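You operate a simulated robot arm through the tools that you are given. There is no shell and no other tool.

The job below is to be done with a simulated two-armed robot. You get a single attempt, and the scene is never put back.

TASK
On the belt bench, fold the grey cloth in half.

It is judged by the outcome, as a careful person would: the job done as asked, and still so three seconds after it is handed in. It fails if anything else is knocked over, pushed out of place, dropped, spilled or broken. Flat cloth is picked up by pressing the open fingertips on it (5 to 10 N) and closing them slowly along it; thin cloth reads only 2 to 8 mm in the jaws.

THE ROBOT
Two 7-joint arms with two-finger grippers on one trunk, on a base that drives. Base frame: it is fixed to the floor where the robot stands at the start and does not move with it; the origin is under the middle of the robot, x ahead of it, y to its left, z up. Readings come in m, rad, newtons and seconds.
The left shoulder is at the start at [0.071, 0.175, 1.101], the right one opposite. With the tool pointing down near the work surface each hand reaches from about 0.26 to 0.88 m from the robot's upright axis, wherever it stands, measured 20 degrees to its own side. Places, roughly: belt bench [0.5, 0.1, 0.8]. Payload 2.94 kg a hand.
The tool frame of a hand sits at the grasp point between the pads (the TCP): z along the fingers, y along the line on which they close. The tips reach 0.03 m beyond it. Largest opening 0.138 m; the body of the gripper starts 0.109 m behind the TCP.
Orientation is told as [roll, pitch, yaw] about the base's x, y, z axes, in that order, counted from this pose: with the fingers straight down and closing along the base's y, the tool's x points along the base's -x, its y along +y and its z along -z.

THE INTERFACE
- The arms move only by the tool move_arm. It takes "left_deltas", "right_deltas" or both (then of equal length, played together; a hand with none holds still); each is one flat list of numbers, 6 for each row, row after row: the shift along the base's x, y, z in units of 500 mm (1.0 is 500 mm), then the turn, a rotation vector about the base's x, y, z in units of 60 degrees (1.0 is 60 degrees). In form: [dx, dy, dz, rx, ry, rz, dx, dy, dz, rx, ry, rz, ...]. A call has 1 to 20 rows; each row is the pose to reach, as a shift and turn from the pose commanded when the call began. "left_fingers" and "right_fingers" are, for a hand that has rows, the gripper command, from -1 (fully open) to 1 (shut), values between in proportion, set as the call begins (left out, the last holds). A call with a number of a shift or a turn outside -1 to 1 is refused whole. Rows are played at 5 a second. More than 0.05 m and 0.15 rad between two rows, or a gripper value outside its range, and nothing of the call is played. A pose out of reach is approached as far as the arm can. The call stops where the force on the tool passes 40 N (or 10 N more than at its start, if that is more) or the arm is blocked; 0.2 s more then pass. The fingers move at their own pace and stop on an object; they squeeze with about 34 N. The grip force told is the motor's: it shows also when the fingers shut on nothing. Time passes only in rows, and 0.2 s behind the last, so rows that repeat a pose let the fingers close. The reply holds the time, the measured pose of the TCP, the force on the tool along the base axes, the opening and the grip force, in the units named above and with some noise, with the torque about the TCP (base axes, N m) and any sound that the robot's microphone picked up.
- Cameras (640 x 400 px; columns grow to the right, rows downward): "scene" is now at [0.1591, 0.017, 1.5662]; the picture's right is [0.25, -0.97, 0.00], its down [-0.83, -0.21, -0.52] and it looks along [0.51, 0.13, -0.85] (base axes); focal length 272 px, centre (320, 200). "left" rides on the left gripper at [0.071, -0.019, -0.146] in its tool frame; the picture's right is [0.26, 0.96, 0.00], its down [-0.85, 0.23, -0.48] and it looks along [-0.46, 0.13, 0.88] (tool axes); focal length 280 px, centre (320, 200). "right" rides on the right gripper at [0.071, 0.019, -0.146] in its tool frame; the picture's right is [-0.26, 0.96, 0.00], its down [-0.85, -0.23, -0.48] and it looks along [-0.46, -0.13, 0.88] (tool axes); focal length 280 px, centre (320, 200). There is no depth. A picture from a camera that has moved, and an enlarged one, comes with that camera's place and axes in the base frame and with its lens.
- capture(camera): a new picture of that camera. It takes no simulated time.
- raise_lower(by): slides the trunk up (or, below 0, down) by that many m; the arms and the scene camera ride with it, the base frame stays. It gives what a move gives, with no picture.
- drive_base(legs): drives the robot by 1 to 6 legs, each [ahead, turn to the left] in m and rad, along the robot's own axes; the way and the turn of a leg run together, so that a leg with both is an arc; at most 1.5 m and 3.142 rad a leg. The arms and the cameras ride along, it lands a little off, and it stops where it bumps. It gives what a move gives.
- pan_tilt(pan, tilt): turns the head with the scene camera to pan (to the left, within 2.094 rad either way) and tilt (down, from -0.506 to 1.204), counted from straight ahead of the robot. It gives what a move gives.
- inspect(camera, box): a new picture of the part [left, top, right, bottom] of that camera's present view, enlarged. It takes no simulated time.
- sign_off(): hands the job in; it is judged then, once.

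Places have to be worked out from the pictures, the camera data and where the tool is seen. Open the grippers and draw the arms clear of the work before you hand the job in, unless the task says otherwise.

The tools are called after "Call:" as name(argument=value, ...) on one line, values as JSON. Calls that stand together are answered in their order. move_arm: Moves the arms, as the interface text tells. Its arguments: {"type":"object","properties":{"left_deltas":{"type":"array","items":{"type":"number"}},"left_fingers":{"type":"number"},"right_deltas":{"type":"array","items":{"type":"number"}},"right_fingers":{"type":"number"}},"required":[]} The other tools are called the same way: raise_lower (by) slides the trunk up or down; drive_base (legs) drives the base; pan_tilt (pan, tilt) turns the head that bears the scene camera; capture (camera) takes a picture; inspect (camera, box) takes an enlarged picture of a part of a camera's view; sign_off () hands the job in.

At the start:

```text
t: 0.0
left_tool_pos: [0.4288, 0.2764, 1.035]
left_tool_rot: [0.001, 0.002, 0.0]
left_force: [-0.1, 0.1, -0.2]
left_wrist_torque: [-0.03, 0.03, 0.01]
left_gripper_width: 0.1384
left_grasp_force: 0.1
right_tool_pos: [0.349, -0.0546, 0.954]
right_tool_rot: [0.0, 0.0, 0.0]
right_force: [-0.2, 0.0, -0.1]
right_wrist_torque: [0.02, -0.02, -0.05]
right_gripper_width: 0.1383
right_grasp_force: 0.0
trunk travel left (down, up): [-0.275, 0.459]
robot x, y, heading: [-0.0028, -0.0004, -0.004]
head pan, tilt: [0.251, 1.019]
```

scene: 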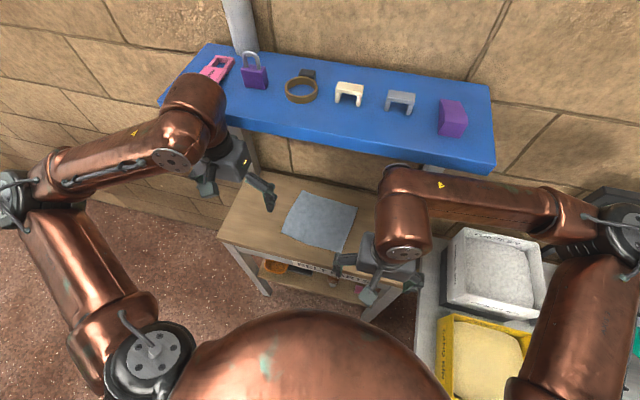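
right: 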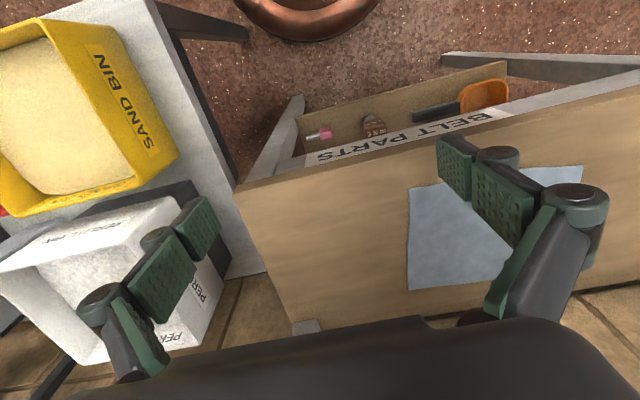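
left: 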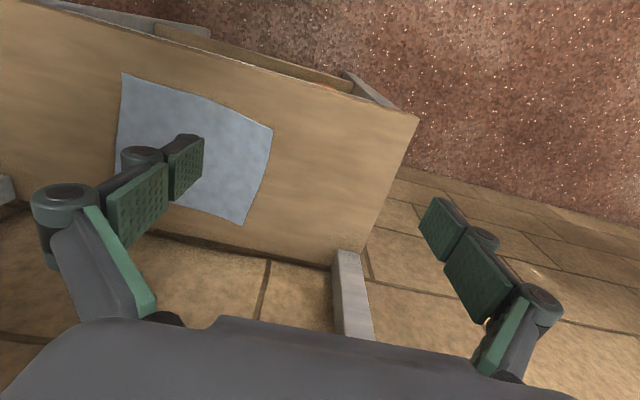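

The cloth lies roughly at x 0.46–0.63, y 0.02–0.21, z≈0.8. The blue shelf behind it could be in the arms' way, so I'll zoom in on the scene, then raise the trunk a little and use the parallax to get the shelf height.

Call:
inspect(camera="scene", box=[200, 130, 440, 300])

Call:
raise_lower(by=0.12)

Call:
capture(camera="scene")

Call:
capture(camera="right")

Call:
capture(camera="left")

```text
2.35 times, centred on (320, 215) of scene
camera zoom: at [0.1591, 0.017, 1.5662], right [0.25, -0.97, 0.0], down [-0.83, -0.21, -0.52], along [0.51, 0.13, -0.85], focal length 639 px, centre (320, 165)
```

zoom: 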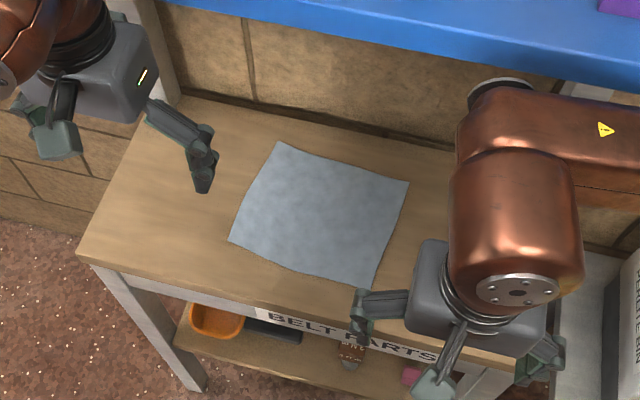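

```text
t: 1.5
left_tool_pos: [0.4308, 0.2755, 1.1561]
left_tool_rot: [0.0, 0.003, -0.001]
left_force: [-0.1, 0.2, -0.6]
left_wrist_torque: [-0.01, -0.02, 0.01]
left_gripper_width: 0.1379
left_grasp_force: 0.0
right_tool_pos: [0.3498, -0.0542, 1.0748]
right_tool_rot: [0.0, 0.001, -0.001]
right_force: [0.2, 0.3, -0.1]
right_wrist_torque: [0.0, 0.04, 0.01]
right_gripper_width: 0.138
right_grasp_force: 0.1
trunk travel left (down, up): [-0.395, 0.339]
robot x, y, heading: [0.0016, -0.0007, 0.002]
head pan, tilt: [0.251, 1.019]
```

```text
taken
camera scene: at [0.0941, 0.0171, 1.6878], right [0.25, -0.97, 0.0], down [-0.83, -0.21, -0.52], along [0.51, 0.13, -0.85], focal length 272 px, centre (320, 200)
```

scene: 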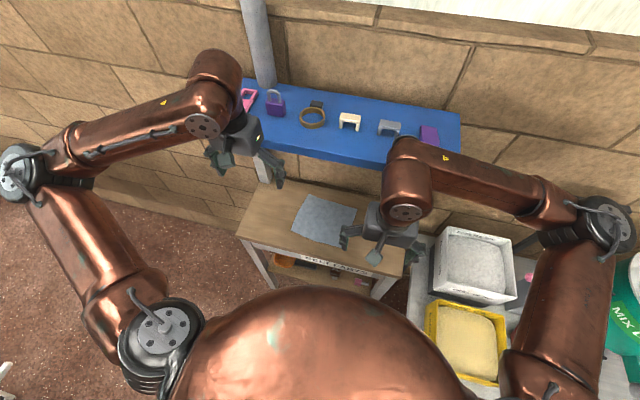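

```text
taken
camera right: at [0.2786, -0.0355, 1.2197], right [0.26, 0.96, 0.0], down [0.85, -0.23, 0.47], along [0.46, -0.13, -0.88], focal length 280 px, centre (320, 200)
```

right: 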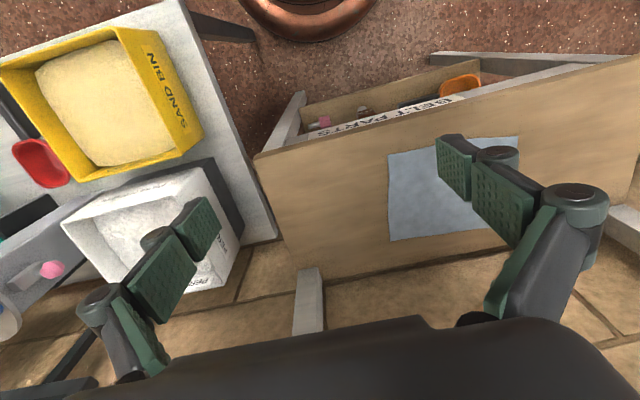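

```text
taken
camera left: at [0.3584, 0.2576, 1.3012], right [-0.26, 0.96, 0.0], down [0.85, 0.23, 0.47], along [0.46, 0.13, -0.88], focal length 280 px, centre (320, 200)
```

left: 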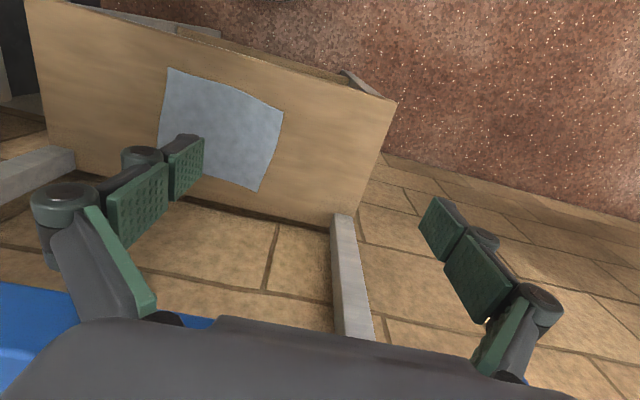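

Parallax puts the blue shelf at z≈1.22 with its front edge at x≈0.49, so it overhangs the far half of the cloth. I'll work with tilted hands reaching under it and back the robot up a bit for room. First I'll look to the sides and rear to make sure backing up is clear.

Call:
pan_tilt(pan=2.09, tilt=0.7)

Call:
capture(camera="scene")

Call:
pan_tilt(pan=-2.09, tilt=0.7)

Call:
capture(camera="scene")

Call:
pan_tilt(pan=0.2, tilt=0.6)

Call:
capture(camera="scene")

```text
t: 3.3
left_tool_pos: [0.4293, 0.2764, 1.1556]
left_tool_rot: [-0.001, 0.0, 0.0]
left_force: [0.3, -1.0, -0.1]
left_wrist_torque: [0.03, 0.02, 0.0]
left_gripper_width: 0.1379
left_grasp_force: 0.1
right_tool_pos: [0.3494, -0.0551, 1.0747]
right_tool_rot: [-0.001, -0.001, 0.0]
right_force: [-0.9, 0.9, 0.0]
right_wrist_torque: [-0.01, -0.01, -0.02]
right_gripper_width: 0.1377
right_grasp_force: 0.0
trunk travel left (down, up): [-0.395, 0.339]
robot x, y, heading: [0.0032, -0.0044, -0.004]
head pan, tilt: [2.089, 0.7]
```

```text
taken
camera scene: at [-0.0148, 0.0738, 1.7127], right [0.87, 0.49, 0.0], down [0.32, -0.56, -0.76], along [-0.38, 0.66, -0.64], focal length 272 px, centre (320, 200)
```

scene: 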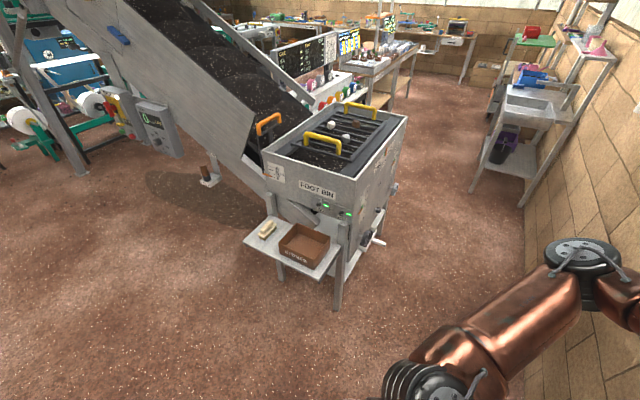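

```text
t: 6.7
left_tool_pos: [0.4295, 0.2752, 1.1566]
left_tool_rot: [0.001, -0.001, -0.001]
left_force: [0.6, 0.6, -1.0]
left_wrist_torque: [0.01, -0.02, 0.0]
left_gripper_width: 0.1383
left_grasp_force: 0.0
right_tool_pos: [0.3486, -0.0542, 1.0735]
right_tool_rot: [0.001, 0.0, 0.001]
right_force: [-0.4, 0.6, 0.4]
right_wrist_torque: [0.0, 0.02, -0.02]
right_gripper_width: 0.1382
right_grasp_force: 0.1
trunk travel left (down, up): [-0.395, 0.339]
robot x, y, heading: [0.0007, -0.0008, 0.002]
head pan, tilt: [-2.089, 0.7]
```

```text
taken
camera scene: at [-0.0149, -0.0738, 1.7128], right [-0.87, 0.5, 0.0], down [0.32, 0.56, -0.77], along [-0.38, -0.66, -0.64], focal length 272 px, centre (320, 200)
```

scene: 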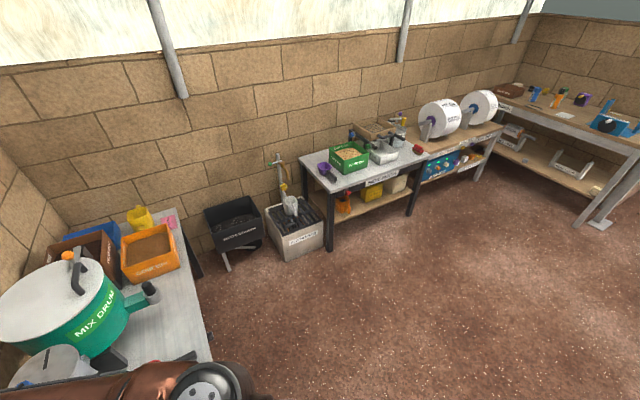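

```text
t: 8.8
left_tool_pos: [0.4289, 0.2756, 1.1565]
left_tool_rot: [0.0, 0.0, 0.0]
left_force: [-0.1, -0.6, 0.8]
left_wrist_torque: [0.0, 0.02, -0.01]
left_gripper_width: 0.1382
left_grasp_force: 0.0
right_tool_pos: [0.349, -0.0543, 1.0745]
right_tool_rot: [0.0, -0.001, 0.0]
right_force: [0.5, -0.2, 0.1]
right_wrist_torque: [-0.01, 0.01, -0.01]
right_gripper_width: 0.1379
right_grasp_force: 0.1
trunk travel left (down, up): [-0.395, 0.339]
robot x, y, heading: [-0.0009, -0.0025, 0.002]
head pan, tilt: [0.201, 0.6]
```

```text
taken
camera scene: at [0.1138, 0.0176, 1.7214], right [0.2, -0.98, 0.0], down [-0.55, -0.11, -0.82], along [0.81, 0.16, -0.57], focal length 272 px, centre (320, 200)
```

scene: 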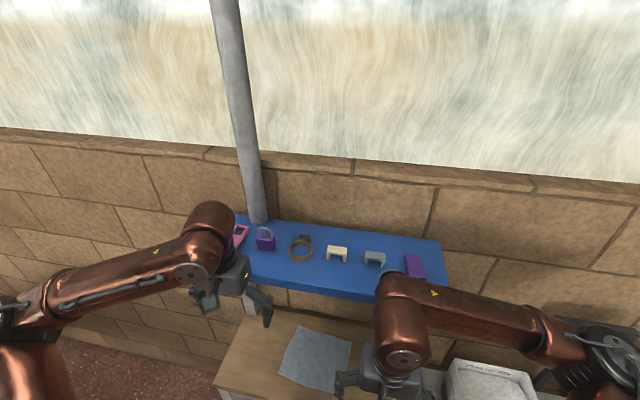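

Behind the robot is clear, and backing up also moves the arms away from the shelf. I'm backing up 0.2 m.

Call:
drive_base(legs=[[-0.2, 0]])

Call:
pan_tilt(pan=0.15, tilt=0.8)

Call:
capture(camera="scene")

```text
t: 10.4
left_tool_pos: [0.2275, 0.2756, 1.1563]
left_tool_rot: [0.0, 0.0, -0.001]
left_force: [-0.4, -0.2, -1.3]
left_wrist_torque: [0.02, -0.1, 0.02]
left_gripper_width: 0.1379
left_grasp_force: 0.1
right_tool_pos: [0.1488, -0.0546, 1.0742]
right_tool_rot: [-0.002, 0.0, -0.003]
right_force: [-0.2, -0.2, 0.5]
right_wrist_torque: [-0.03, -0.09, 0.0]
right_gripper_width: 0.138
right_grasp_force: 0.0
trunk travel left (down, up): [-0.395, 0.339]
robot x, y, heading: [-0.2032, 0.0022, -0.002]
head pan, tilt: [0.201, 0.6]
```

```text
t: 11.2
left_tool_pos: [0.2298, 0.275, 1.1558]
left_tool_rot: [0.0, 0.003, -0.001]
left_force: [0.0, -0.3, 0.3]
left_wrist_torque: [-0.03, 0.05, 0.01]
left_gripper_width: 0.1381
left_grasp_force: 0.0
right_tool_pos: [0.1498, -0.0549, 1.0747]
right_tool_rot: [-0.001, 0.002, -0.005]
right_force: [0.3, -0.1, 0.1]
right_wrist_torque: [0.01, 0.03, 0.02]
right_gripper_width: 0.138
right_grasp_force: 0.0
trunk travel left (down, up): [-0.395, 0.339]
robot x, y, heading: [-0.1979, -0.0005, -0.004]
head pan, tilt: [0.15, 0.799]
```

```text
taken
camera scene: at [-0.0928, 0.0121, 1.7045], right [0.15, -0.99, 0.0], down [-0.71, -0.11, -0.7], along [0.69, 0.1, -0.72], focal length 272 px, centre (320, 200)
```

scene: 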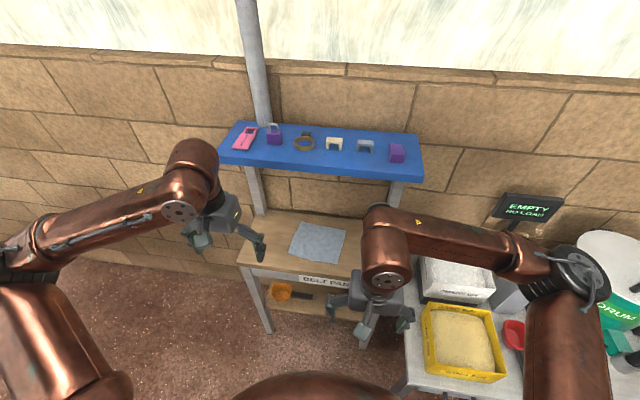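

The geometry checks out from the new viewpoint: shelf z≈1.2, front x≈0.5, cloth corners as before. I'll lower the trunk back, then tilt both hands 45° forward, yaw them inward by 30°, and bring them in front of the bench with partly closed fingers.

Call:
raise_lower(by=-0.12)

Call:
move_arm(left_deltas=[0.0543, -0.01, -0.0157, -0.028, -0.1046, -0.0677, 0.1086, -0.02, -0.0314, -0.056, -0.2091, -0.1354, 0.1629, -0.03, -0.0471, -0.084, -0.3137, -0.2031, 0.2171, -0.04, -0.0629, -0.112, -0.4183, -0.2709, 0.2714, -0.05, -0.0786, -0.14, -0.5229, -0.3386, 0.3257, -0.06, -0.0943, -0.168, -0.6274, -0.4063, 0.38, -0.07, -0.11, -0.196, -0.732, -0.474], right_deltas=[0.0771, 0.0071, 0.0074, 0.028, -0.1046, 0.0677, 0.1543, 0.0143, 0.0149, 0.056, -0.2091, 0.1354, 0.2314, 0.0214, 0.0223, 0.084, -0.3137, 0.2031, 0.3086, 0.0286, 0.0297, 0.112, -0.4183, 0.2709, 0.3857, 0.0357, 0.0371, 0.14, -0.5229, 0.3386, 0.4629, 0.0429, 0.0446, 0.168, -0.6274, 0.4063, 0.54, 0.05, 0.052, 0.196, -0.732, 0.474], left_fingers=0.275, right_fingers=0.275)

Call:
capture(camera="scene")

Call:
capture(camera="left")

Call:
capture(camera="right")

```text
t: 12.7
left_tool_pos: [0.2291, 0.2742, 1.0364]
left_tool_rot: [0.001, -0.002, -0.002]
left_force: [0.2, -0.5, 1.0]
left_wrist_torque: [0.04, -0.03, 0.0]
left_gripper_width: 0.138
left_grasp_force: 0.0
right_tool_pos: [0.1473, -0.056, 0.9539]
right_tool_rot: [0.002, -0.001, -0.003]
right_force: [0.6, 0.5, 0.2]
right_wrist_torque: [0.03, 0.0, -0.01]
right_gripper_width: 0.1376
right_grasp_force: 0.1
trunk travel left (down, up): [-0.275, 0.459]
robot x, y, heading: [-0.2009, -0.0018, -0.007]
head pan, tilt: [0.15, 0.799]
```

```text
t: 14.3
left_tool_pos: [0.4193, 0.2406, 0.9816]
left_tool_rot: [0.002, -0.786, -0.529]
left_force: [0.8, -0.1, 0.3]
left_wrist_torque: [0.03, 0.03, -0.01]
left_gripper_width: 0.0501
left_grasp_force: 0.1
right_tool_pos: [0.4207, -0.0309, 0.978]
right_tool_rot: [0.002, -0.786, 0.522]
right_force: [-0.2, 0.6, 0.1]
right_wrist_torque: [-0.02, 0.06, 0.04]
right_gripper_width: 0.05
right_grasp_force: 0.0
trunk travel left (down, up): [-0.275, 0.459]
robot x, y, heading: [-0.1999, 0.0011, -0.001]
head pan, tilt: [0.15, 0.799]
```

```text
taken
camera scene: at [-0.027, 0.0118, 1.5825], right [0.15, -0.99, 0.0], down [-0.71, -0.11, -0.7], along [0.69, 0.1, -0.72], focal length 272 px, centre (320, 200)
```

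scene: 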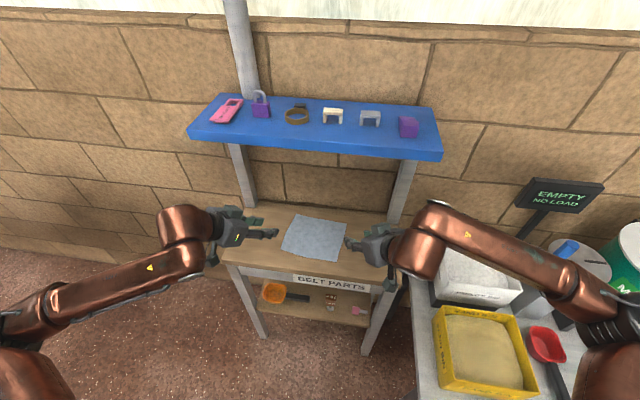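

```text
taken
camera left: at [0.2762, 0.3015, 1.0343], right [0.32, 0.93, -0.18], down [0.34, 0.06, 0.94], along [0.88, -0.37, -0.3], focal length 280 px, centre (320, 200)
```

left: 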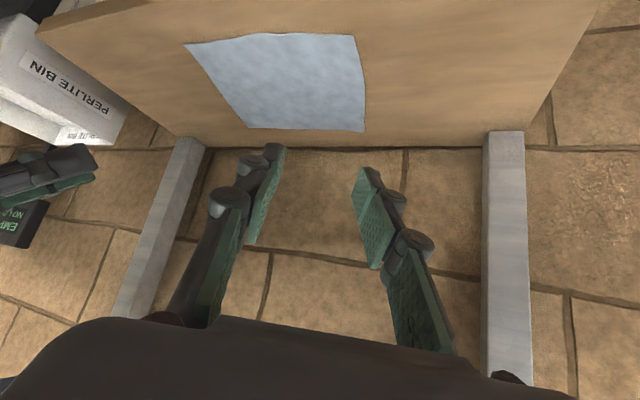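

```text
taken
camera right: at [0.2779, -0.092, 1.0311], right [-0.32, 0.93, 0.19], down [0.34, -0.07, 0.94], along [0.88, 0.36, -0.3], focal length 280 px, centre (320, 200)
```

right: 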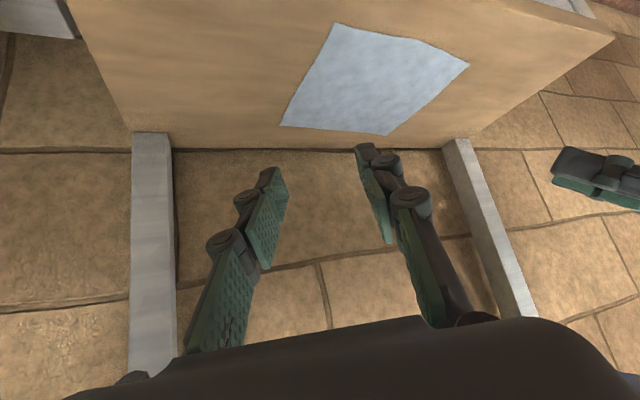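

The hands are posed as intended. The cloth corners triangulate from both hand cameras to A(0.631,0.203), B(0.611,0.009), C(0.447,0.031), D(0.469,0.222). I'll move both hands to hover over the far-edge pick points, trimming the yaw to match the cloth's slant.

Call:
move_arm(left_deltas=[0.0623, -0.0205, -0.027, 0, 0, 0.0278, 0.1247, -0.041, -0.054, 0, 0, 0.0557, 0.187, -0.0615, -0.081, 0, 0, 0.0835, 0.2493, -0.082, -0.108, 0, 0, 0.1113, 0.3117, -0.1025, -0.135, 0, 0, 0.1392, 0.374, -0.123, -0.162, 0, 0, 0.167], right_deltas=[0.057, 0.0227, -0.0267, 0, 0, -0.0612, 0.114, 0.0453, -0.0533, 0, 0, -0.1223, 0.171, 0.068, -0.08, 0, 0, -0.1835, 0.228, 0.0907, -0.1067, 0, 0, -0.2447, 0.285, 0.1133, -0.1333, 0, 0, -0.3058, 0.342, 0.136, -0.16, 0, 0, -0.367], left_fingers=0.348, right_fingers=0.348)

Call:
capture(camera="scene")

Call:
capture(camera="left")

Call:
capture(camera="right")

```text
t: 15.7
left_tool_pos: [0.6124, 0.1793, 0.8964]
left_tool_rot: [0.001, -0.781, -0.351]
left_force: [0.8, 0.4, 0.4]
left_wrist_torque: [0.0, 0.05, -0.06]
left_gripper_width: 0.0449
left_grasp_force: 0.0
right_tool_pos: [0.5925, 0.0391, 0.8972]
right_tool_rot: [0.002, -0.781, 0.134]
right_force: [1.0, 0.2, 0.5]
right_wrist_torque: [-0.02, 0.03, 0.04]
right_gripper_width: 0.0451
right_grasp_force: 0.0
trunk travel left (down, up): [-0.275, 0.459]
robot x, y, heading: [-0.2052, 0.0014, 0.0]
head pan, tilt: [0.15, 0.799]
```

```text
taken
camera scene: at [-0.0241, 0.0126, 1.5825], right [0.15, -0.99, 0.0], down [-0.71, -0.11, -0.7], along [0.69, 0.1, -0.72], focal length 272 px, centre (320, 200)
```

scene: 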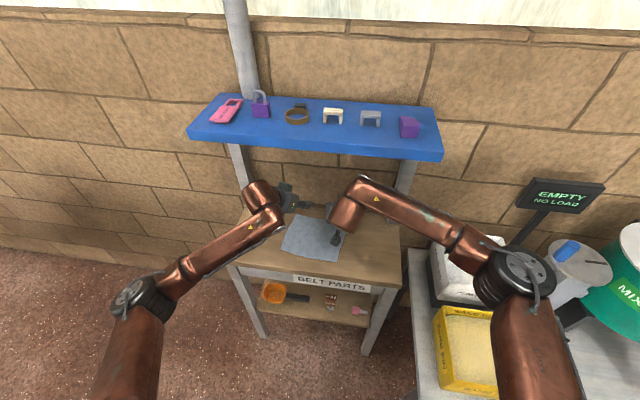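

```text
taken
camera left: at [0.4605, 0.2143, 0.9503], right [0.16, 0.97, -0.18], down [0.33, 0.12, 0.94], along [0.93, -0.21, -0.3], focal length 280 px, centre (320, 200)
```

left: 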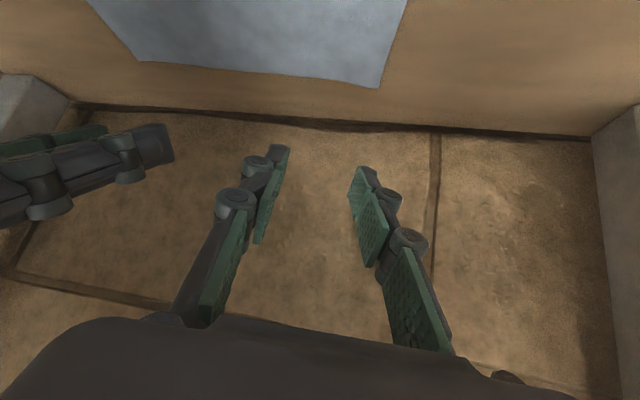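

```text
taken
camera right: at [0.4368, 0.0356, 0.9499], right [0.05, 0.98, 0.19], down [0.3, -0.19, 0.94], along [0.95, 0.01, -0.3], focal length 280 px, centre (320, 200)
```

right: 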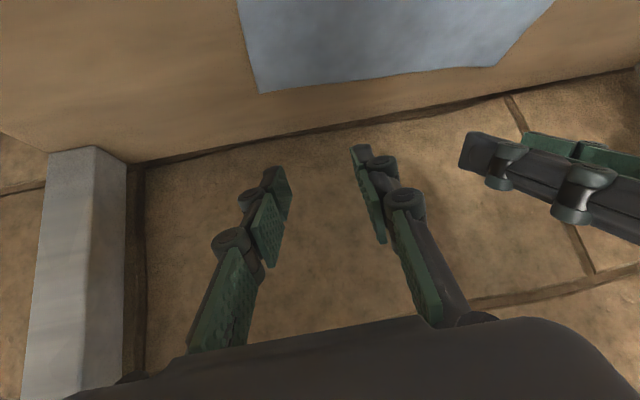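

Both hands hover properly over the far edge, and all views agree on a table height of z≈0.80. I'm lowering to just above the cloth.

Call:
move_arm(left_deltas=[-0.001, 0, -0.024, 0, 0, 0, -0.002, 0, -0.048, 0, 0, 0, -0.003, 0, -0.072, 0, 0, 0, -0.004, 0, -0.096, 0, 0, 0, -0.006, 0, -0.116, 0, 0, 0, -0.006, 0, -0.116, 0, 0, 0], right_deltas=[0, 0, -0.024, 0, 0, 0, 0, 0, -0.048, 0, 0, 0, 0, 0, -0.072, 0, 0, 0, 0, 0, -0.096, 0, 0, 0, 0, 0, -0.116, 0, 0, 0, 0, 0, -0.116, 0, 0, 0])

Call:
capture(camera="left")

Call:
capture(camera="right")

Call:
inspect(camera="scene", box=[220, 150, 420, 280])

```text
t: 17.1
left_tool_pos: [0.6042, 0.1786, 0.8409]
left_tool_rot: [0.002, -0.785, -0.351]
left_force: [0.0, 0.0, 0.6]
left_wrist_torque: [0.01, 0.0, 0.03]
left_gripper_width: 0.0447
left_grasp_force: 0.1
right_tool_pos: [0.5891, 0.038, 0.8418]
right_tool_rot: [0.001, -0.784, 0.135]
right_force: [0.0, -0.6, -0.6]
right_wrist_torque: [0.04, -0.01, 0.01]
right_gripper_width: 0.0453
right_grasp_force: 0.0
trunk travel left (down, up): [-0.275, 0.459]
robot x, y, heading: [-0.2008, 0.0015, -0.006]
head pan, tilt: [0.15, 0.799]
```

```text
taken
camera left: at [0.4528, 0.2139, 0.8942], right [0.16, 0.97, -0.18], down [0.33, 0.12, 0.94], along [0.93, -0.21, -0.3], focal length 280 px, centre (320, 200)
```

left: 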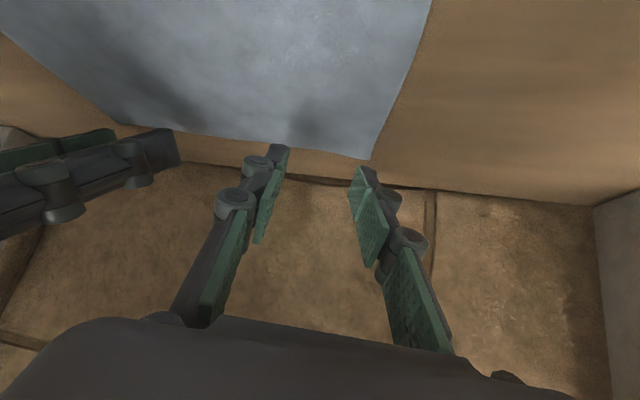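

```text
taken
camera right: at [0.4342, 0.0365, 0.8942], right [0.05, 0.98, 0.19], down [0.29, -0.19, 0.94], along [0.95, 0.01, -0.3], focal length 280 px, centre (320, 200)
```

right: 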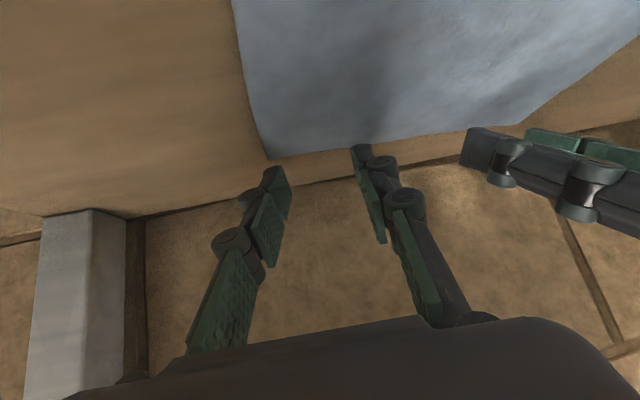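

```text
3.08 times, centred on (320, 215) of scene
camera zoom: at [-0.0279, 0.012, 1.5827], right [0.15, -0.99, 0.0], down [-0.71, -0.11, -0.7], along [0.69, 0.1, -0.72], focal length 836 px, centre (320, 154)
```

zoom: 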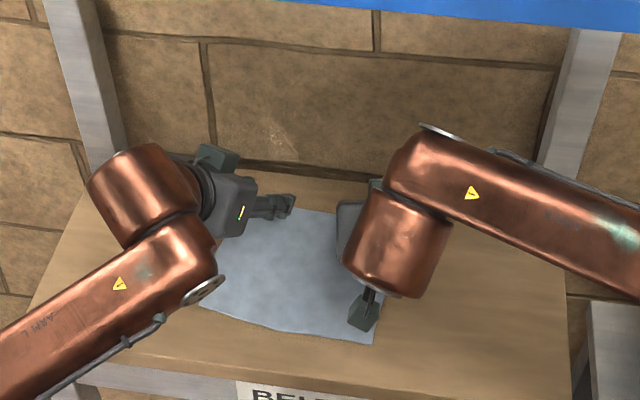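

Fingertips are about 1 cm above the cloth, 7–10 mm inside the far edge. I'm creeping down to make contact.

Call:
move_arm(left_deltas=[0, 0, -0.006, 0, 0, 0, 0, 0, -0.012, 0, 0, 0, 0, 0, -0.018, 0, 0, 0, 0, 0, -0.018, 0, 0, 0], right_deltas=[0, 0, -0.006, 0, 0, 0, 0, 0, -0.012, 0, 0, 0, 0, 0, -0.018, 0, 0, 0, 0, 0, -0.018, 0, 0, 0])

```text
t: 18.1
left_tool_pos: [0.6044, 0.1798, 0.8319]
left_tool_rot: [0.002, -0.784, -0.352]
left_force: [0.1, -1.0, 0.3]
left_wrist_torque: [0.02, -0.01, 0.01]
left_gripper_width: 0.0451
left_grasp_force: 0.1
right_tool_pos: [0.5899, 0.0378, 0.835]
right_tool_rot: [0.001, -0.784, 0.136]
right_force: [-0.7, 0.5, 0.0]
right_wrist_torque: [0.0, -0.05, 0.0]
right_gripper_width: 0.0449
right_grasp_force: 0.0
trunk travel left (down, up): [-0.275, 0.459]
robot x, y, heading: [-0.2005, 0.0002, -0.002]
head pan, tilt: [0.15, 0.799]
```

No contact yet, so I'll keep going in small steps.

Call:
move_arm(left_deltas=[0, 0, -0.004, 0, 0, 0, 0, 0, -0.006, 0, 0, 0, 0, 0, -0.006, 0, 0, 0], right_deltas=[0, 0, -0.004, 0, 0, 0, 0, 0, -0.006, 0, 0, 0, 0, 0, -0.006, 0, 0, 0])

Call:
move_arm(left_deltas=[0, 0, -0.002, 0, 0, 0, 0, 0, -0.004, 0, 0, 0, 0, 0, -0.004, 0, 0, 0], right_deltas=[0, 0, -0.002, 0, 0, 0, 0, 0, -0.004, 0, 0, 0, 0, 0, -0.004, 0, 0, 0])

```text
t: 18.9
left_tool_pos: [0.6028, 0.1791, 0.8307]
left_tool_rot: [0.002, -0.784, -0.354]
left_force: [0.8, -0.3, 2.3]
left_wrist_torque: [0.01, -0.04, -0.03]
left_gripper_width: 0.045
left_grasp_force: 0.2
right_tool_pos: [0.5893, 0.0369, 0.8315]
right_tool_rot: [0.001, -0.785, 0.134]
right_force: [-0.3, 1.1, 0.6]
right_wrist_torque: [-0.03, 0.0, 0.02]
right_gripper_width: 0.0452
right_grasp_force: 0.0
trunk travel left (down, up): [-0.275, 0.459]
robot x, y, heading: [-0.1982, -0.0021, -0.006]
head pan, tilt: [0.15, 0.799]
```

```text
t: 19.7
left_tool_pos: [0.6022, 0.1785, 0.8304]
left_tool_rot: [0.002, -0.787, -0.352]
left_force: [-0.4, 1.1, 8.9]
left_wrist_torque: [0.03, -0.17, 0.01]
left_gripper_width: 0.0453
left_grasp_force: 0.4
right_tool_pos: [0.5899, 0.0377, 0.8296]
right_tool_rot: [0.0, -0.789, 0.136]
right_force: [3.6, -0.5, 7.3]
right_wrist_torque: [-0.23, -0.18, 0.07]
right_gripper_width: 0.0452
right_grasp_force: 0.2
trunk travel left (down, up): [-0.275, 0.459]
robot x, y, heading: [-0.2005, 0.0009, 0.001]
head pan, tilt: [0.15, 0.799]
```

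Contact is good: about 9 N left and 7 N right. Now I'll close the fingers slowly in steps.

Call:
move_arm(left_deltas=[0, 0, 0, 0, 0, 0, 0, 0, 0, 0, 0, 0], right_deltas=[0, 0, 0, 0, 0, 0, 0, 0, 0, 0, 0, 0], left_fingers=0.45, right_fingers=0.45)

Call:
move_arm(left_deltas=[0, 0, 0, 0, 0, 0, 0, 0, 0, 0, 0, 0], right_deltas=[0, 0, 0, 0, 0, 0, 0, 0, 0, 0, 0, 0], left_fingers=0.55, right_fingers=0.55)

Call:
capture(camera="left")

Call:
capture(camera="right")

```text
t: 20.3
left_tool_pos: [0.6027, 0.1777, 0.8302]
left_tool_rot: [0.003, -0.789, -0.352]
left_force: [1.5, -0.2, 10.5]
left_wrist_torque: [-0.04, -0.18, 0.0]
left_gripper_width: 0.0375
left_grasp_force: 0.0
right_tool_pos: [0.5888, 0.0386, 0.8305]
right_tool_rot: [0.005, -0.786, 0.133]
right_force: [1.2, 0.3, 10.5]
right_wrist_torque: [-0.08, -0.2, 0.01]
right_gripper_width: 0.0374
right_grasp_force: 0.1
trunk travel left (down, up): [-0.275, 0.459]
robot x, y, heading: [-0.2029, -0.0008, 0.001]
head pan, tilt: [0.15, 0.799]
```

```text
t: 20.9
left_tool_pos: [0.6024, 0.178, 0.8298]
left_tool_rot: [0.004, -0.787, -0.354]
left_force: [1.6, -0.8, 11.9]
left_wrist_torque: [-0.06, -0.2, -0.01]
left_gripper_width: 0.0304
left_grasp_force: 0.0
right_tool_pos: [0.588, 0.0376, 0.8299]
right_tool_rot: [0.002, -0.787, 0.134]
right_force: [0.5, -0.8, 11.4]
right_wrist_torque: [-0.16, -0.18, 0.05]
right_gripper_width: 0.0302
right_grasp_force: 0.0
trunk travel left (down, up): [-0.275, 0.459]
robot x, y, heading: [-0.1994, -0.0018, 0.002]
head pan, tilt: [0.15, 0.799]
```

```text
taken
camera left: at [0.4511, 0.2132, 0.8828], right [0.16, 0.97, -0.18], down [0.32, 0.12, 0.94], along [0.93, -0.21, -0.3], focal length 280 px, centre (320, 200)
```

left: 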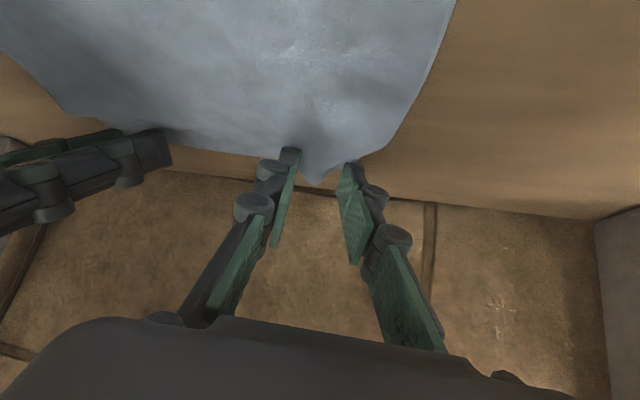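

```text
taken
camera right: at [0.4331, 0.0352, 0.8829], right [0.05, 0.98, 0.19], down [0.29, -0.19, 0.94], along [0.96, 0.01, -0.3], focal length 280 px, centre (320, 200)
```

right: 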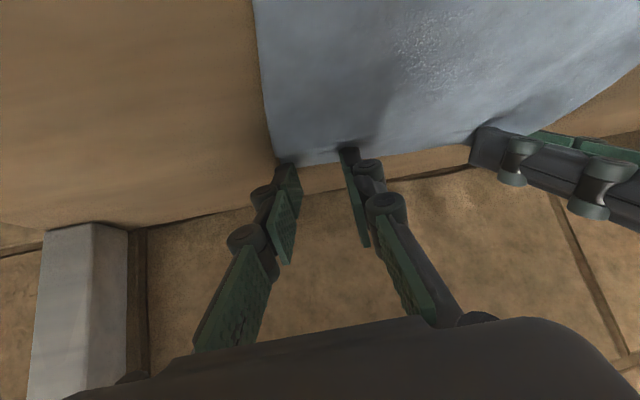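

The left cloth is bunching between the fingers and the right has started to. I'm continuing to close slowly.

Call:
move_arm(left_deltas=[0, 0, 0, 0, 0, 0, 0, 0, 0, 0, 0, 0], right_deltas=[0, 0, 0, 0, 0, 0, 0, 0, 0, 0, 0, 0], left_fingers=0.65, right_fingers=0.65)

Call:
move_arm(left_deltas=[0, 0, 0, 0, 0, 0, 0, 0, 0, 0, 0, 0], right_deltas=[0, 0, 0, 0, 0, 0, 0, 0, 0, 0, 0, 0], left_fingers=0.75, right_fingers=0.75)

Call:
capture(camera="left")

Call:
capture(camera="right")

```text
t: 21.5
left_tool_pos: [0.6025, 0.1777, 0.8301]
left_tool_rot: [0.004, -0.786, -0.352]
left_force: [0.2, -1.4, 11.9]
left_wrist_torque: [-0.05, -0.2, -0.03]
left_gripper_width: 0.0245
left_grasp_force: 1.0
right_tool_pos: [0.588, 0.0377, 0.8304]
right_tool_rot: [0.004, -0.786, 0.135]
right_force: [1.0, 0.5, 10.7]
right_wrist_torque: [-0.08, -0.17, 0.0]
right_gripper_width: 0.0234
right_grasp_force: 0.1
trunk travel left (down, up): [-0.275, 0.459]
robot x, y, heading: [-0.201, -0.002, 0.001]
head pan, tilt: [0.15, 0.799]
```

```text
t: 22.1
left_tool_pos: [0.6032, 0.1783, 0.8303]
left_tool_rot: [0.003, -0.786, -0.352]
left_force: [1.1, -0.8, 10.9]
left_wrist_torque: [-0.06, -0.16, 0.0]
left_gripper_width: 0.0159
left_grasp_force: 0.1
right_tool_pos: [0.5883, 0.0365, 0.8298]
right_tool_rot: [0.0, -0.785, 0.135]
right_force: [-0.4, 0.0, 10.0]
right_wrist_torque: [0.01, -0.09, -0.01]
right_gripper_width: 0.0159
right_grasp_force: 0.0
trunk travel left (down, up): [-0.275, 0.459]
robot x, y, heading: [-0.2025, 0.0027, 0.001]
head pan, tilt: [0.15, 0.799]
```

```text
taken
camera left: at [0.451, 0.2133, 0.8824], right [0.16, 0.97, -0.18], down [0.33, 0.12, 0.94], along [0.93, -0.21, -0.3], focal length 280 px, centre (320, 200)
```

left: 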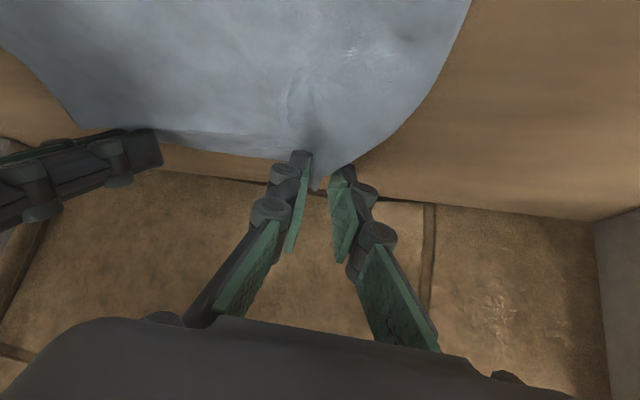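

```text
taken
camera right: at [0.4329, 0.0353, 0.8825], right [0.05, 0.98, 0.19], down [0.29, -0.19, 0.94], along [0.95, 0.01, -0.3], focal length 280 px, centre (320, 200)
```

right: 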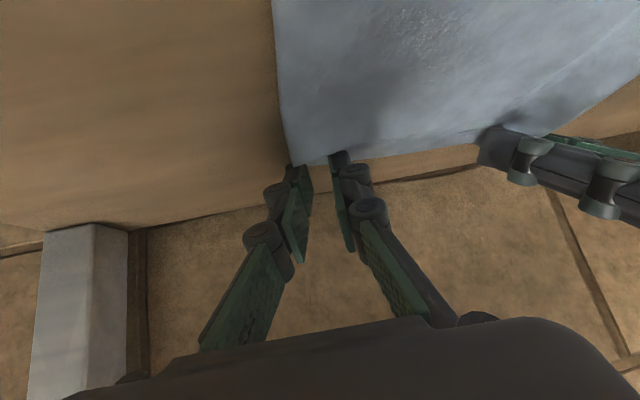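

The left bunch is forming, and the right outer finger is dragging the corner inward. I'm closing the rest of the way.

Call:
move_arm(left_deltas=[0, 0, 0, 0, 0, 0, 0, 0, 0, 0, 0, 0], right_deltas=[0, 0, 0, 0, 0, 0, 0, 0, 0, 0, 0, 0], left_fingers=0.86, right_fingers=0.86)

Call:
move_arm(left_deltas=[0, 0, 0, 0, 0, 0, 0, 0, 0, 0, 0, 0, 0, 0, 0, 0, 0, 0], right_deltas=[0, 0, 0, 0, 0, 0, 0, 0, 0, 0, 0, 0, 0, 0, 0, 0, 0, 0], left_fingers=1.0, right_fingers=1.0)

Call:
capture(camera="left")

Call:
capture(camera="right")

```text
t: 22.7
left_tool_pos: [0.6027, 0.178, 0.8287]
left_tool_rot: [0.004, -0.785, -0.352]
left_force: [0.4, -1.7, 9.3]
left_wrist_torque: [-0.01, -0.09, 0.04]
left_gripper_width: 0.0087
left_grasp_force: 0.1
right_tool_pos: [0.5891, 0.0374, 0.8282]
right_tool_rot: [0.001, -0.785, 0.134]
right_force: [-0.8, -0.2, 7.5]
right_wrist_torque: [-0.01, -0.02, 0.0]
right_gripper_width: 0.0099
right_grasp_force: 0.5
trunk travel left (down, up): [-0.275, 0.459]
robot x, y, heading: [-0.1988, -0.0005, -0.006]
head pan, tilt: [0.15, 0.799]
```

```text
t: 23.5
left_tool_pos: [0.6019, 0.178, 0.8284]
left_tool_rot: [0.002, -0.784, -0.352]
left_force: [1.5, -2.3, 5.8]
left_wrist_torque: [0.09, 0.38, 0.03]
left_gripper_width: 0.0058
left_grasp_force: 32.5
right_tool_pos: [0.5881, 0.0373, 0.8286]
right_tool_rot: [0.001, -0.783, 0.134]
right_force: [0.0, 0.5, 1.3]
right_wrist_torque: [0.01, -0.03, 0.0]
right_gripper_width: 0.0001
right_grasp_force: 27.9
trunk travel left (down, up): [-0.275, 0.459]
robot x, y, heading: [-0.2021, -0.0017, -0.002]
head pan, tilt: [0.15, 0.799]
```

```text
taken
camera left: at [0.4515, 0.213, 0.8817], right [0.16, 0.97, -0.18], down [0.33, 0.12, 0.94], along [0.93, -0.21, -0.3], focal length 280 px, centre (320, 200)
```

left: 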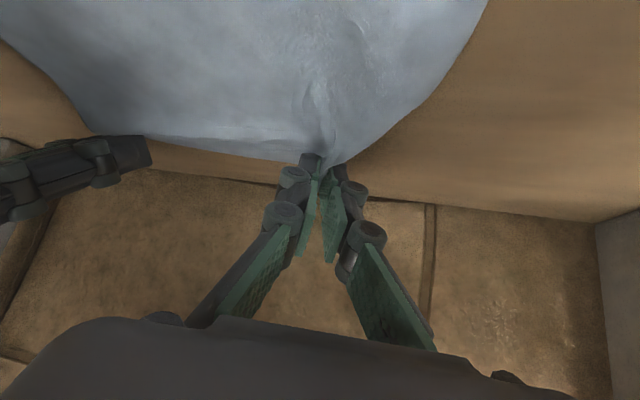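

```text
taken
camera right: at [0.4334, 0.0351, 0.8815], right [0.05, 0.98, 0.19], down [0.29, -0.19, 0.94], along [0.95, 0.01, -0.3], focal length 280 px, centre (320, 200)
```

right: 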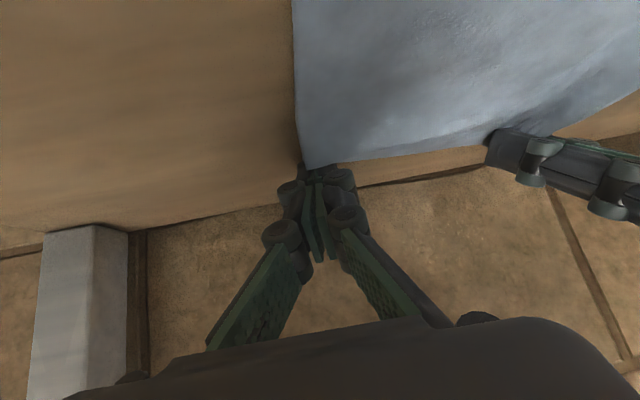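

The left hand holds cloth (5.8 mm, 32 N), but the right fingers shut on nothing because they were too close to the edge. I'll lift the right hand, reopen it and re-press about 10 mm further in while the left holds still.

Call:
move_arm(right_deltas=[0, 0, 0.03, 0, 0, 0, 0, 0, 0.04, 0, 0, 0])

Call:
move_arm(right_deltas=[-0.01, 0.013, 0.0, 0, 0, 0, -0.02, 0.027, 0.0, 0, 0, 0, -0.02, 0.027, -0.02, 0, 0, 0, -0.02, 0.027, -0.028, 0, 0, 0, -0.02, 0.027, -0.028, 0, 0, 0], right_fingers=0.348)

Call:
capture(camera="right")

Call:
capture(camera="left")

```text
t: 24.1
left_tool_pos: [0.6019, 0.1796, 0.8281]
left_tool_rot: [0.004, -0.784, -0.35]
left_force: [3.4, -0.2, 5.3]
left_wrist_torque: [0.11, 0.47, -0.02]
left_gripper_width: 0.0071
left_grasp_force: 38.3
right_tool_pos: [0.5884, 0.0387, 0.8484]
right_tool_rot: [0.002, -0.782, 0.136]
right_force: [0.6, 0.6, -0.5]
right_wrist_torque: [-0.03, -0.02, -0.02]
right_gripper_width: 0.0
right_grasp_force: 28.2
trunk travel left (down, up): [-0.275, 0.459]
robot x, y, heading: [-0.2001, 0.0007, 0.001]
head pan, tilt: [0.15, 0.799]
```

```text
t: 25.3
left_tool_pos: [0.6037, 0.179, 0.8276]
left_tool_rot: [0.001, -0.783, -0.35]
left_force: [-4.1, 2.9, 8.0]
left_wrist_torque: [0.06, -0.38, 0.24]
left_gripper_width: 0.0
left_grasp_force: 23.9
right_tool_pos: [0.5785, 0.0522, 0.835]
right_tool_rot: [0.001, -0.786, 0.137]
right_force: [0.1, -0.2, 0.5]
right_wrist_torque: [0.0, 0.03, 0.02]
right_gripper_width: 0.045
right_grasp_force: 0.1
trunk travel left (down, up): [-0.275, 0.459]
robot x, y, heading: [-0.2022, 0.003, -0.001]
head pan, tilt: [0.15, 0.799]
```

```text
taken
camera right: at [0.4231, 0.049, 0.8872], right [0.05, 0.98, 0.19], down [0.29, -0.19, 0.94], along [0.95, 0.01, -0.3], focal length 280 px, centre (320, 200)
```

right: 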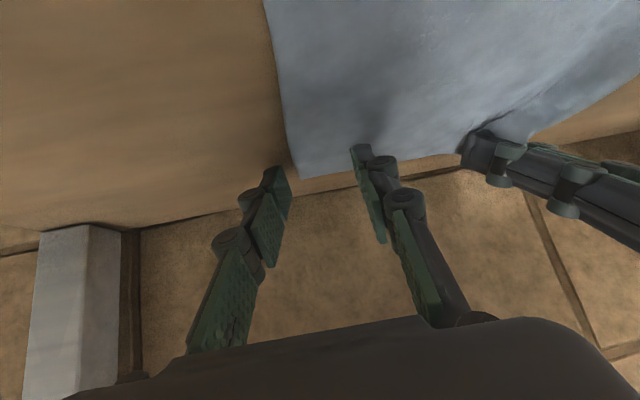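

```text
taken
camera left: at [0.4517, 0.2136, 0.8814], right [0.16, 0.97, -0.18], down [0.33, 0.12, 0.94], along [0.93, -0.21, -0.3], focal length 280 px, centre (320, 200)
```

left: 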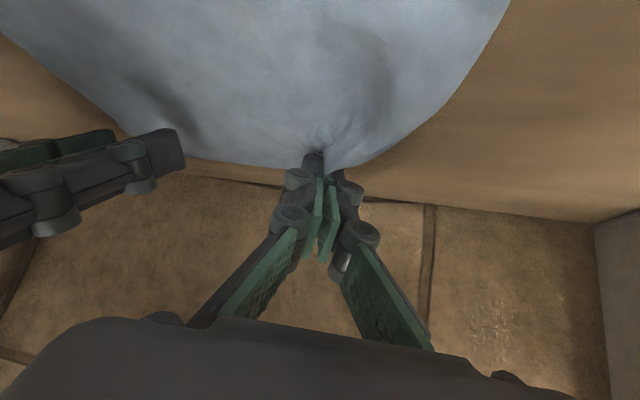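

The left bunch has squeezed out too (width 0): at 45° tilt and so near the edge, the tips hold very little cloth. I'll lift both hands, reopen them and look at the cloth again before re-picking with a steeper hand and more inset.

Call:
move_arm(left_deltas=[0, 0, 0.04, 0, 0, 0, -0.03, 0.03, 0.1, 0, 0, 0, -0.08, 0.06, 0.14, 0, 0, 0, -0.14, 0.09, 0.18, 0, 0, 0], right_deltas=[0, 0, 0.04, 0, 0, 0, -0.03, -0.03, 0.08, 0, 0, 0, -0.08, -0.06, 0.13, 0, 0, 0, -0.14, -0.09, 0.17, 0, 0, 0], right_fingers=0.13)

Call:
capture(camera="left")

Call:
capture(camera="right")

Call:
capture(camera="scene")

```text
t: 26.3
left_tool_pos: [0.5315, 0.2237, 0.9196]
left_tool_rot: [0.003, -0.785, -0.352]
left_force: [1.7, 1.4, -1.2]
left_wrist_torque: [0.17, -0.03, 0.17]
left_gripper_width: 0.0019
left_grasp_force: 27.8
right_tool_pos: [0.5075, 0.0053, 0.9199]
right_tool_rot: [0.003, -0.785, 0.137]
right_force: [-0.6, 0.1, 0.9]
right_wrist_torque: [-0.02, -0.02, 0.04]
right_gripper_width: 0.0601
right_grasp_force: 0.1
trunk travel left (down, up): [-0.275, 0.459]
robot x, y, heading: [-0.1998, 0.0012, 0.001]
head pan, tilt: [0.15, 0.799]
```

```text
taken
camera left: at [0.3809, 0.2583, 0.9726], right [0.16, 0.97, -0.18], down [0.33, 0.12, 0.94], along [0.93, -0.21, -0.3], focal length 280 px, centre (320, 200)
```

left: 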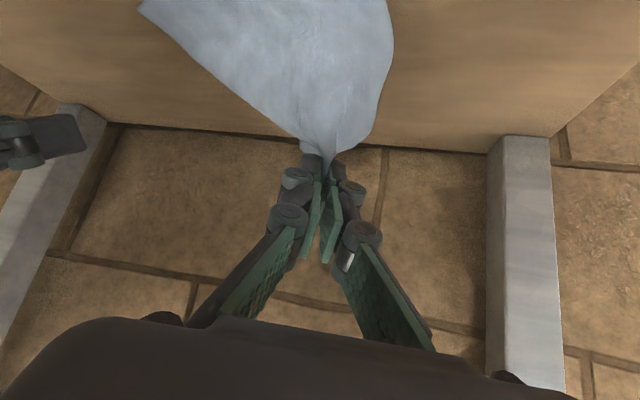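

```text
taken
camera right: at [0.3537, 0.0032, 0.9732], right [0.05, 0.98, 0.19], down [0.29, -0.19, 0.94], along [0.95, 0.01, -0.3], focal length 280 px, centre (320, 200)
```

right: 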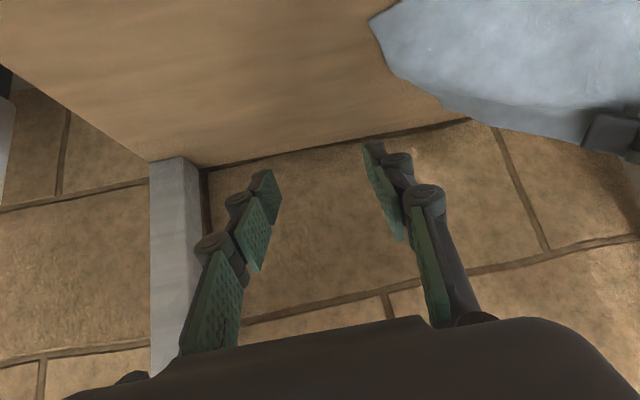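

```text
taken
camera scene: at [-0.0297, 0.0116, 1.583], right [0.15, -0.99, 0.0], down [-0.71, -0.11, -0.7], along [0.69, 0.1, -0.72], focal length 272 px, centre (320, 200)
```

scene: 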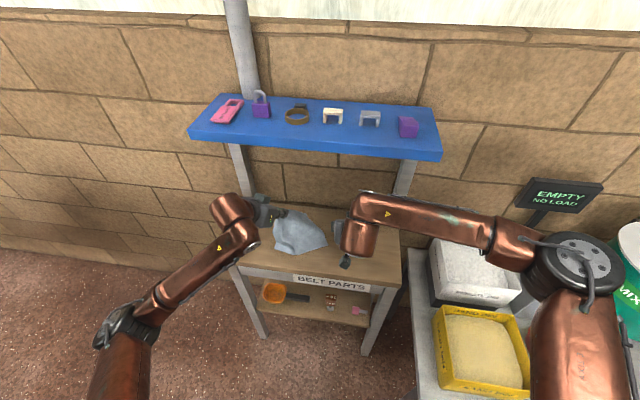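

The left gripper actually still holds the far-left corner region (1.9 mm) and lifted it cleanly. I'll bring that corner back down to its place to re-flatten the cloth, and meanwhile steepen the right hand to about 30° tilt for a better pick.

Call:
move_arm(left_deltas=[0.06, -0.03, -0.04, 0, 0, 0, 0.12, -0.06, -0.1, 0, 0, 0, 0.15, -0.08, -0.15, 0, 0, 0, 0.15, -0.08, -0.172, 0, 0, 0, 0.15, -0.08, -0.172, 0, 0, 0], right_deltas=[0, 0, 0.01, -0.0175, 0.1237, 0, 0, 0, 0.02, -0.035, 0.2475, 0, 0, 0, 0.02, -0.035, 0.2475, 0, 0, 0, 0.02, -0.035, 0.2475, 0, 0, 0, 0.02, -0.035, 0.2475, 0])

Call:
capture(camera="left")

Call:
capture(camera="right")

Call:
inspect(camera="scene", box=[220, 150, 420, 280])

```text
t: 27.5
left_tool_pos: [0.6096, 0.1846, 0.8316]
left_tool_rot: [0.004, -0.784, -0.352]
left_force: [-3.5, 2.6, 2.3]
left_wrist_torque: [-0.07, -0.01, -0.08]
left_gripper_width: 0.0022
left_grasp_force: 36.3
right_tool_pos: [0.5097, 0.0062, 0.9299]
right_tool_rot: [0.001, -0.522, 0.136]
right_force: [0.6, -0.2, 0.1]
right_wrist_torque: [0.02, -0.02, -0.01]
right_gripper_width: 0.0602
right_grasp_force: 0.0
trunk travel left (down, up): [-0.275, 0.459]
robot x, y, heading: [-0.2006, -0.002, -0.003]
head pan, tilt: [0.15, 0.799]
```

```text
taken
camera left: at [0.4575, 0.2189, 0.8841], right [0.16, 0.97, -0.18], down [0.33, 0.12, 0.94], along [0.93, -0.21, -0.3], focal length 280 px, centre (320, 200)
```

left: 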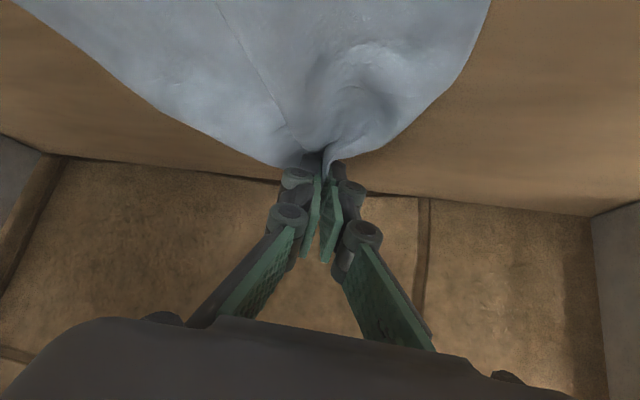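

```text
taken
camera right: at [0.3735, 0.0066, 1.0197], right [0.09, 0.99, 0.13], down [0.52, -0.16, 0.84], along [0.85, -0.01, -0.53], focal length 280 px, centre (320, 200)
```

right: 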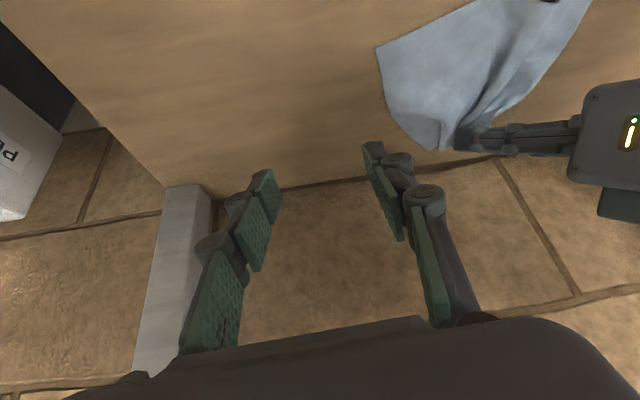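

```text
3.08 times, centred on (320, 215) of scene
camera zoom: at [-0.0282, 0.0116, 1.5827], right [0.15, -0.99, 0.0], down [-0.71, -0.11, -0.7], along [0.69, 0.1, -0.72], focal length 836 px, centre (320, 154)
```

zoom: 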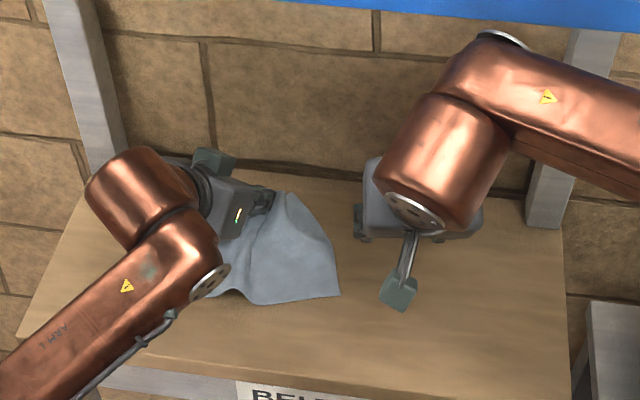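

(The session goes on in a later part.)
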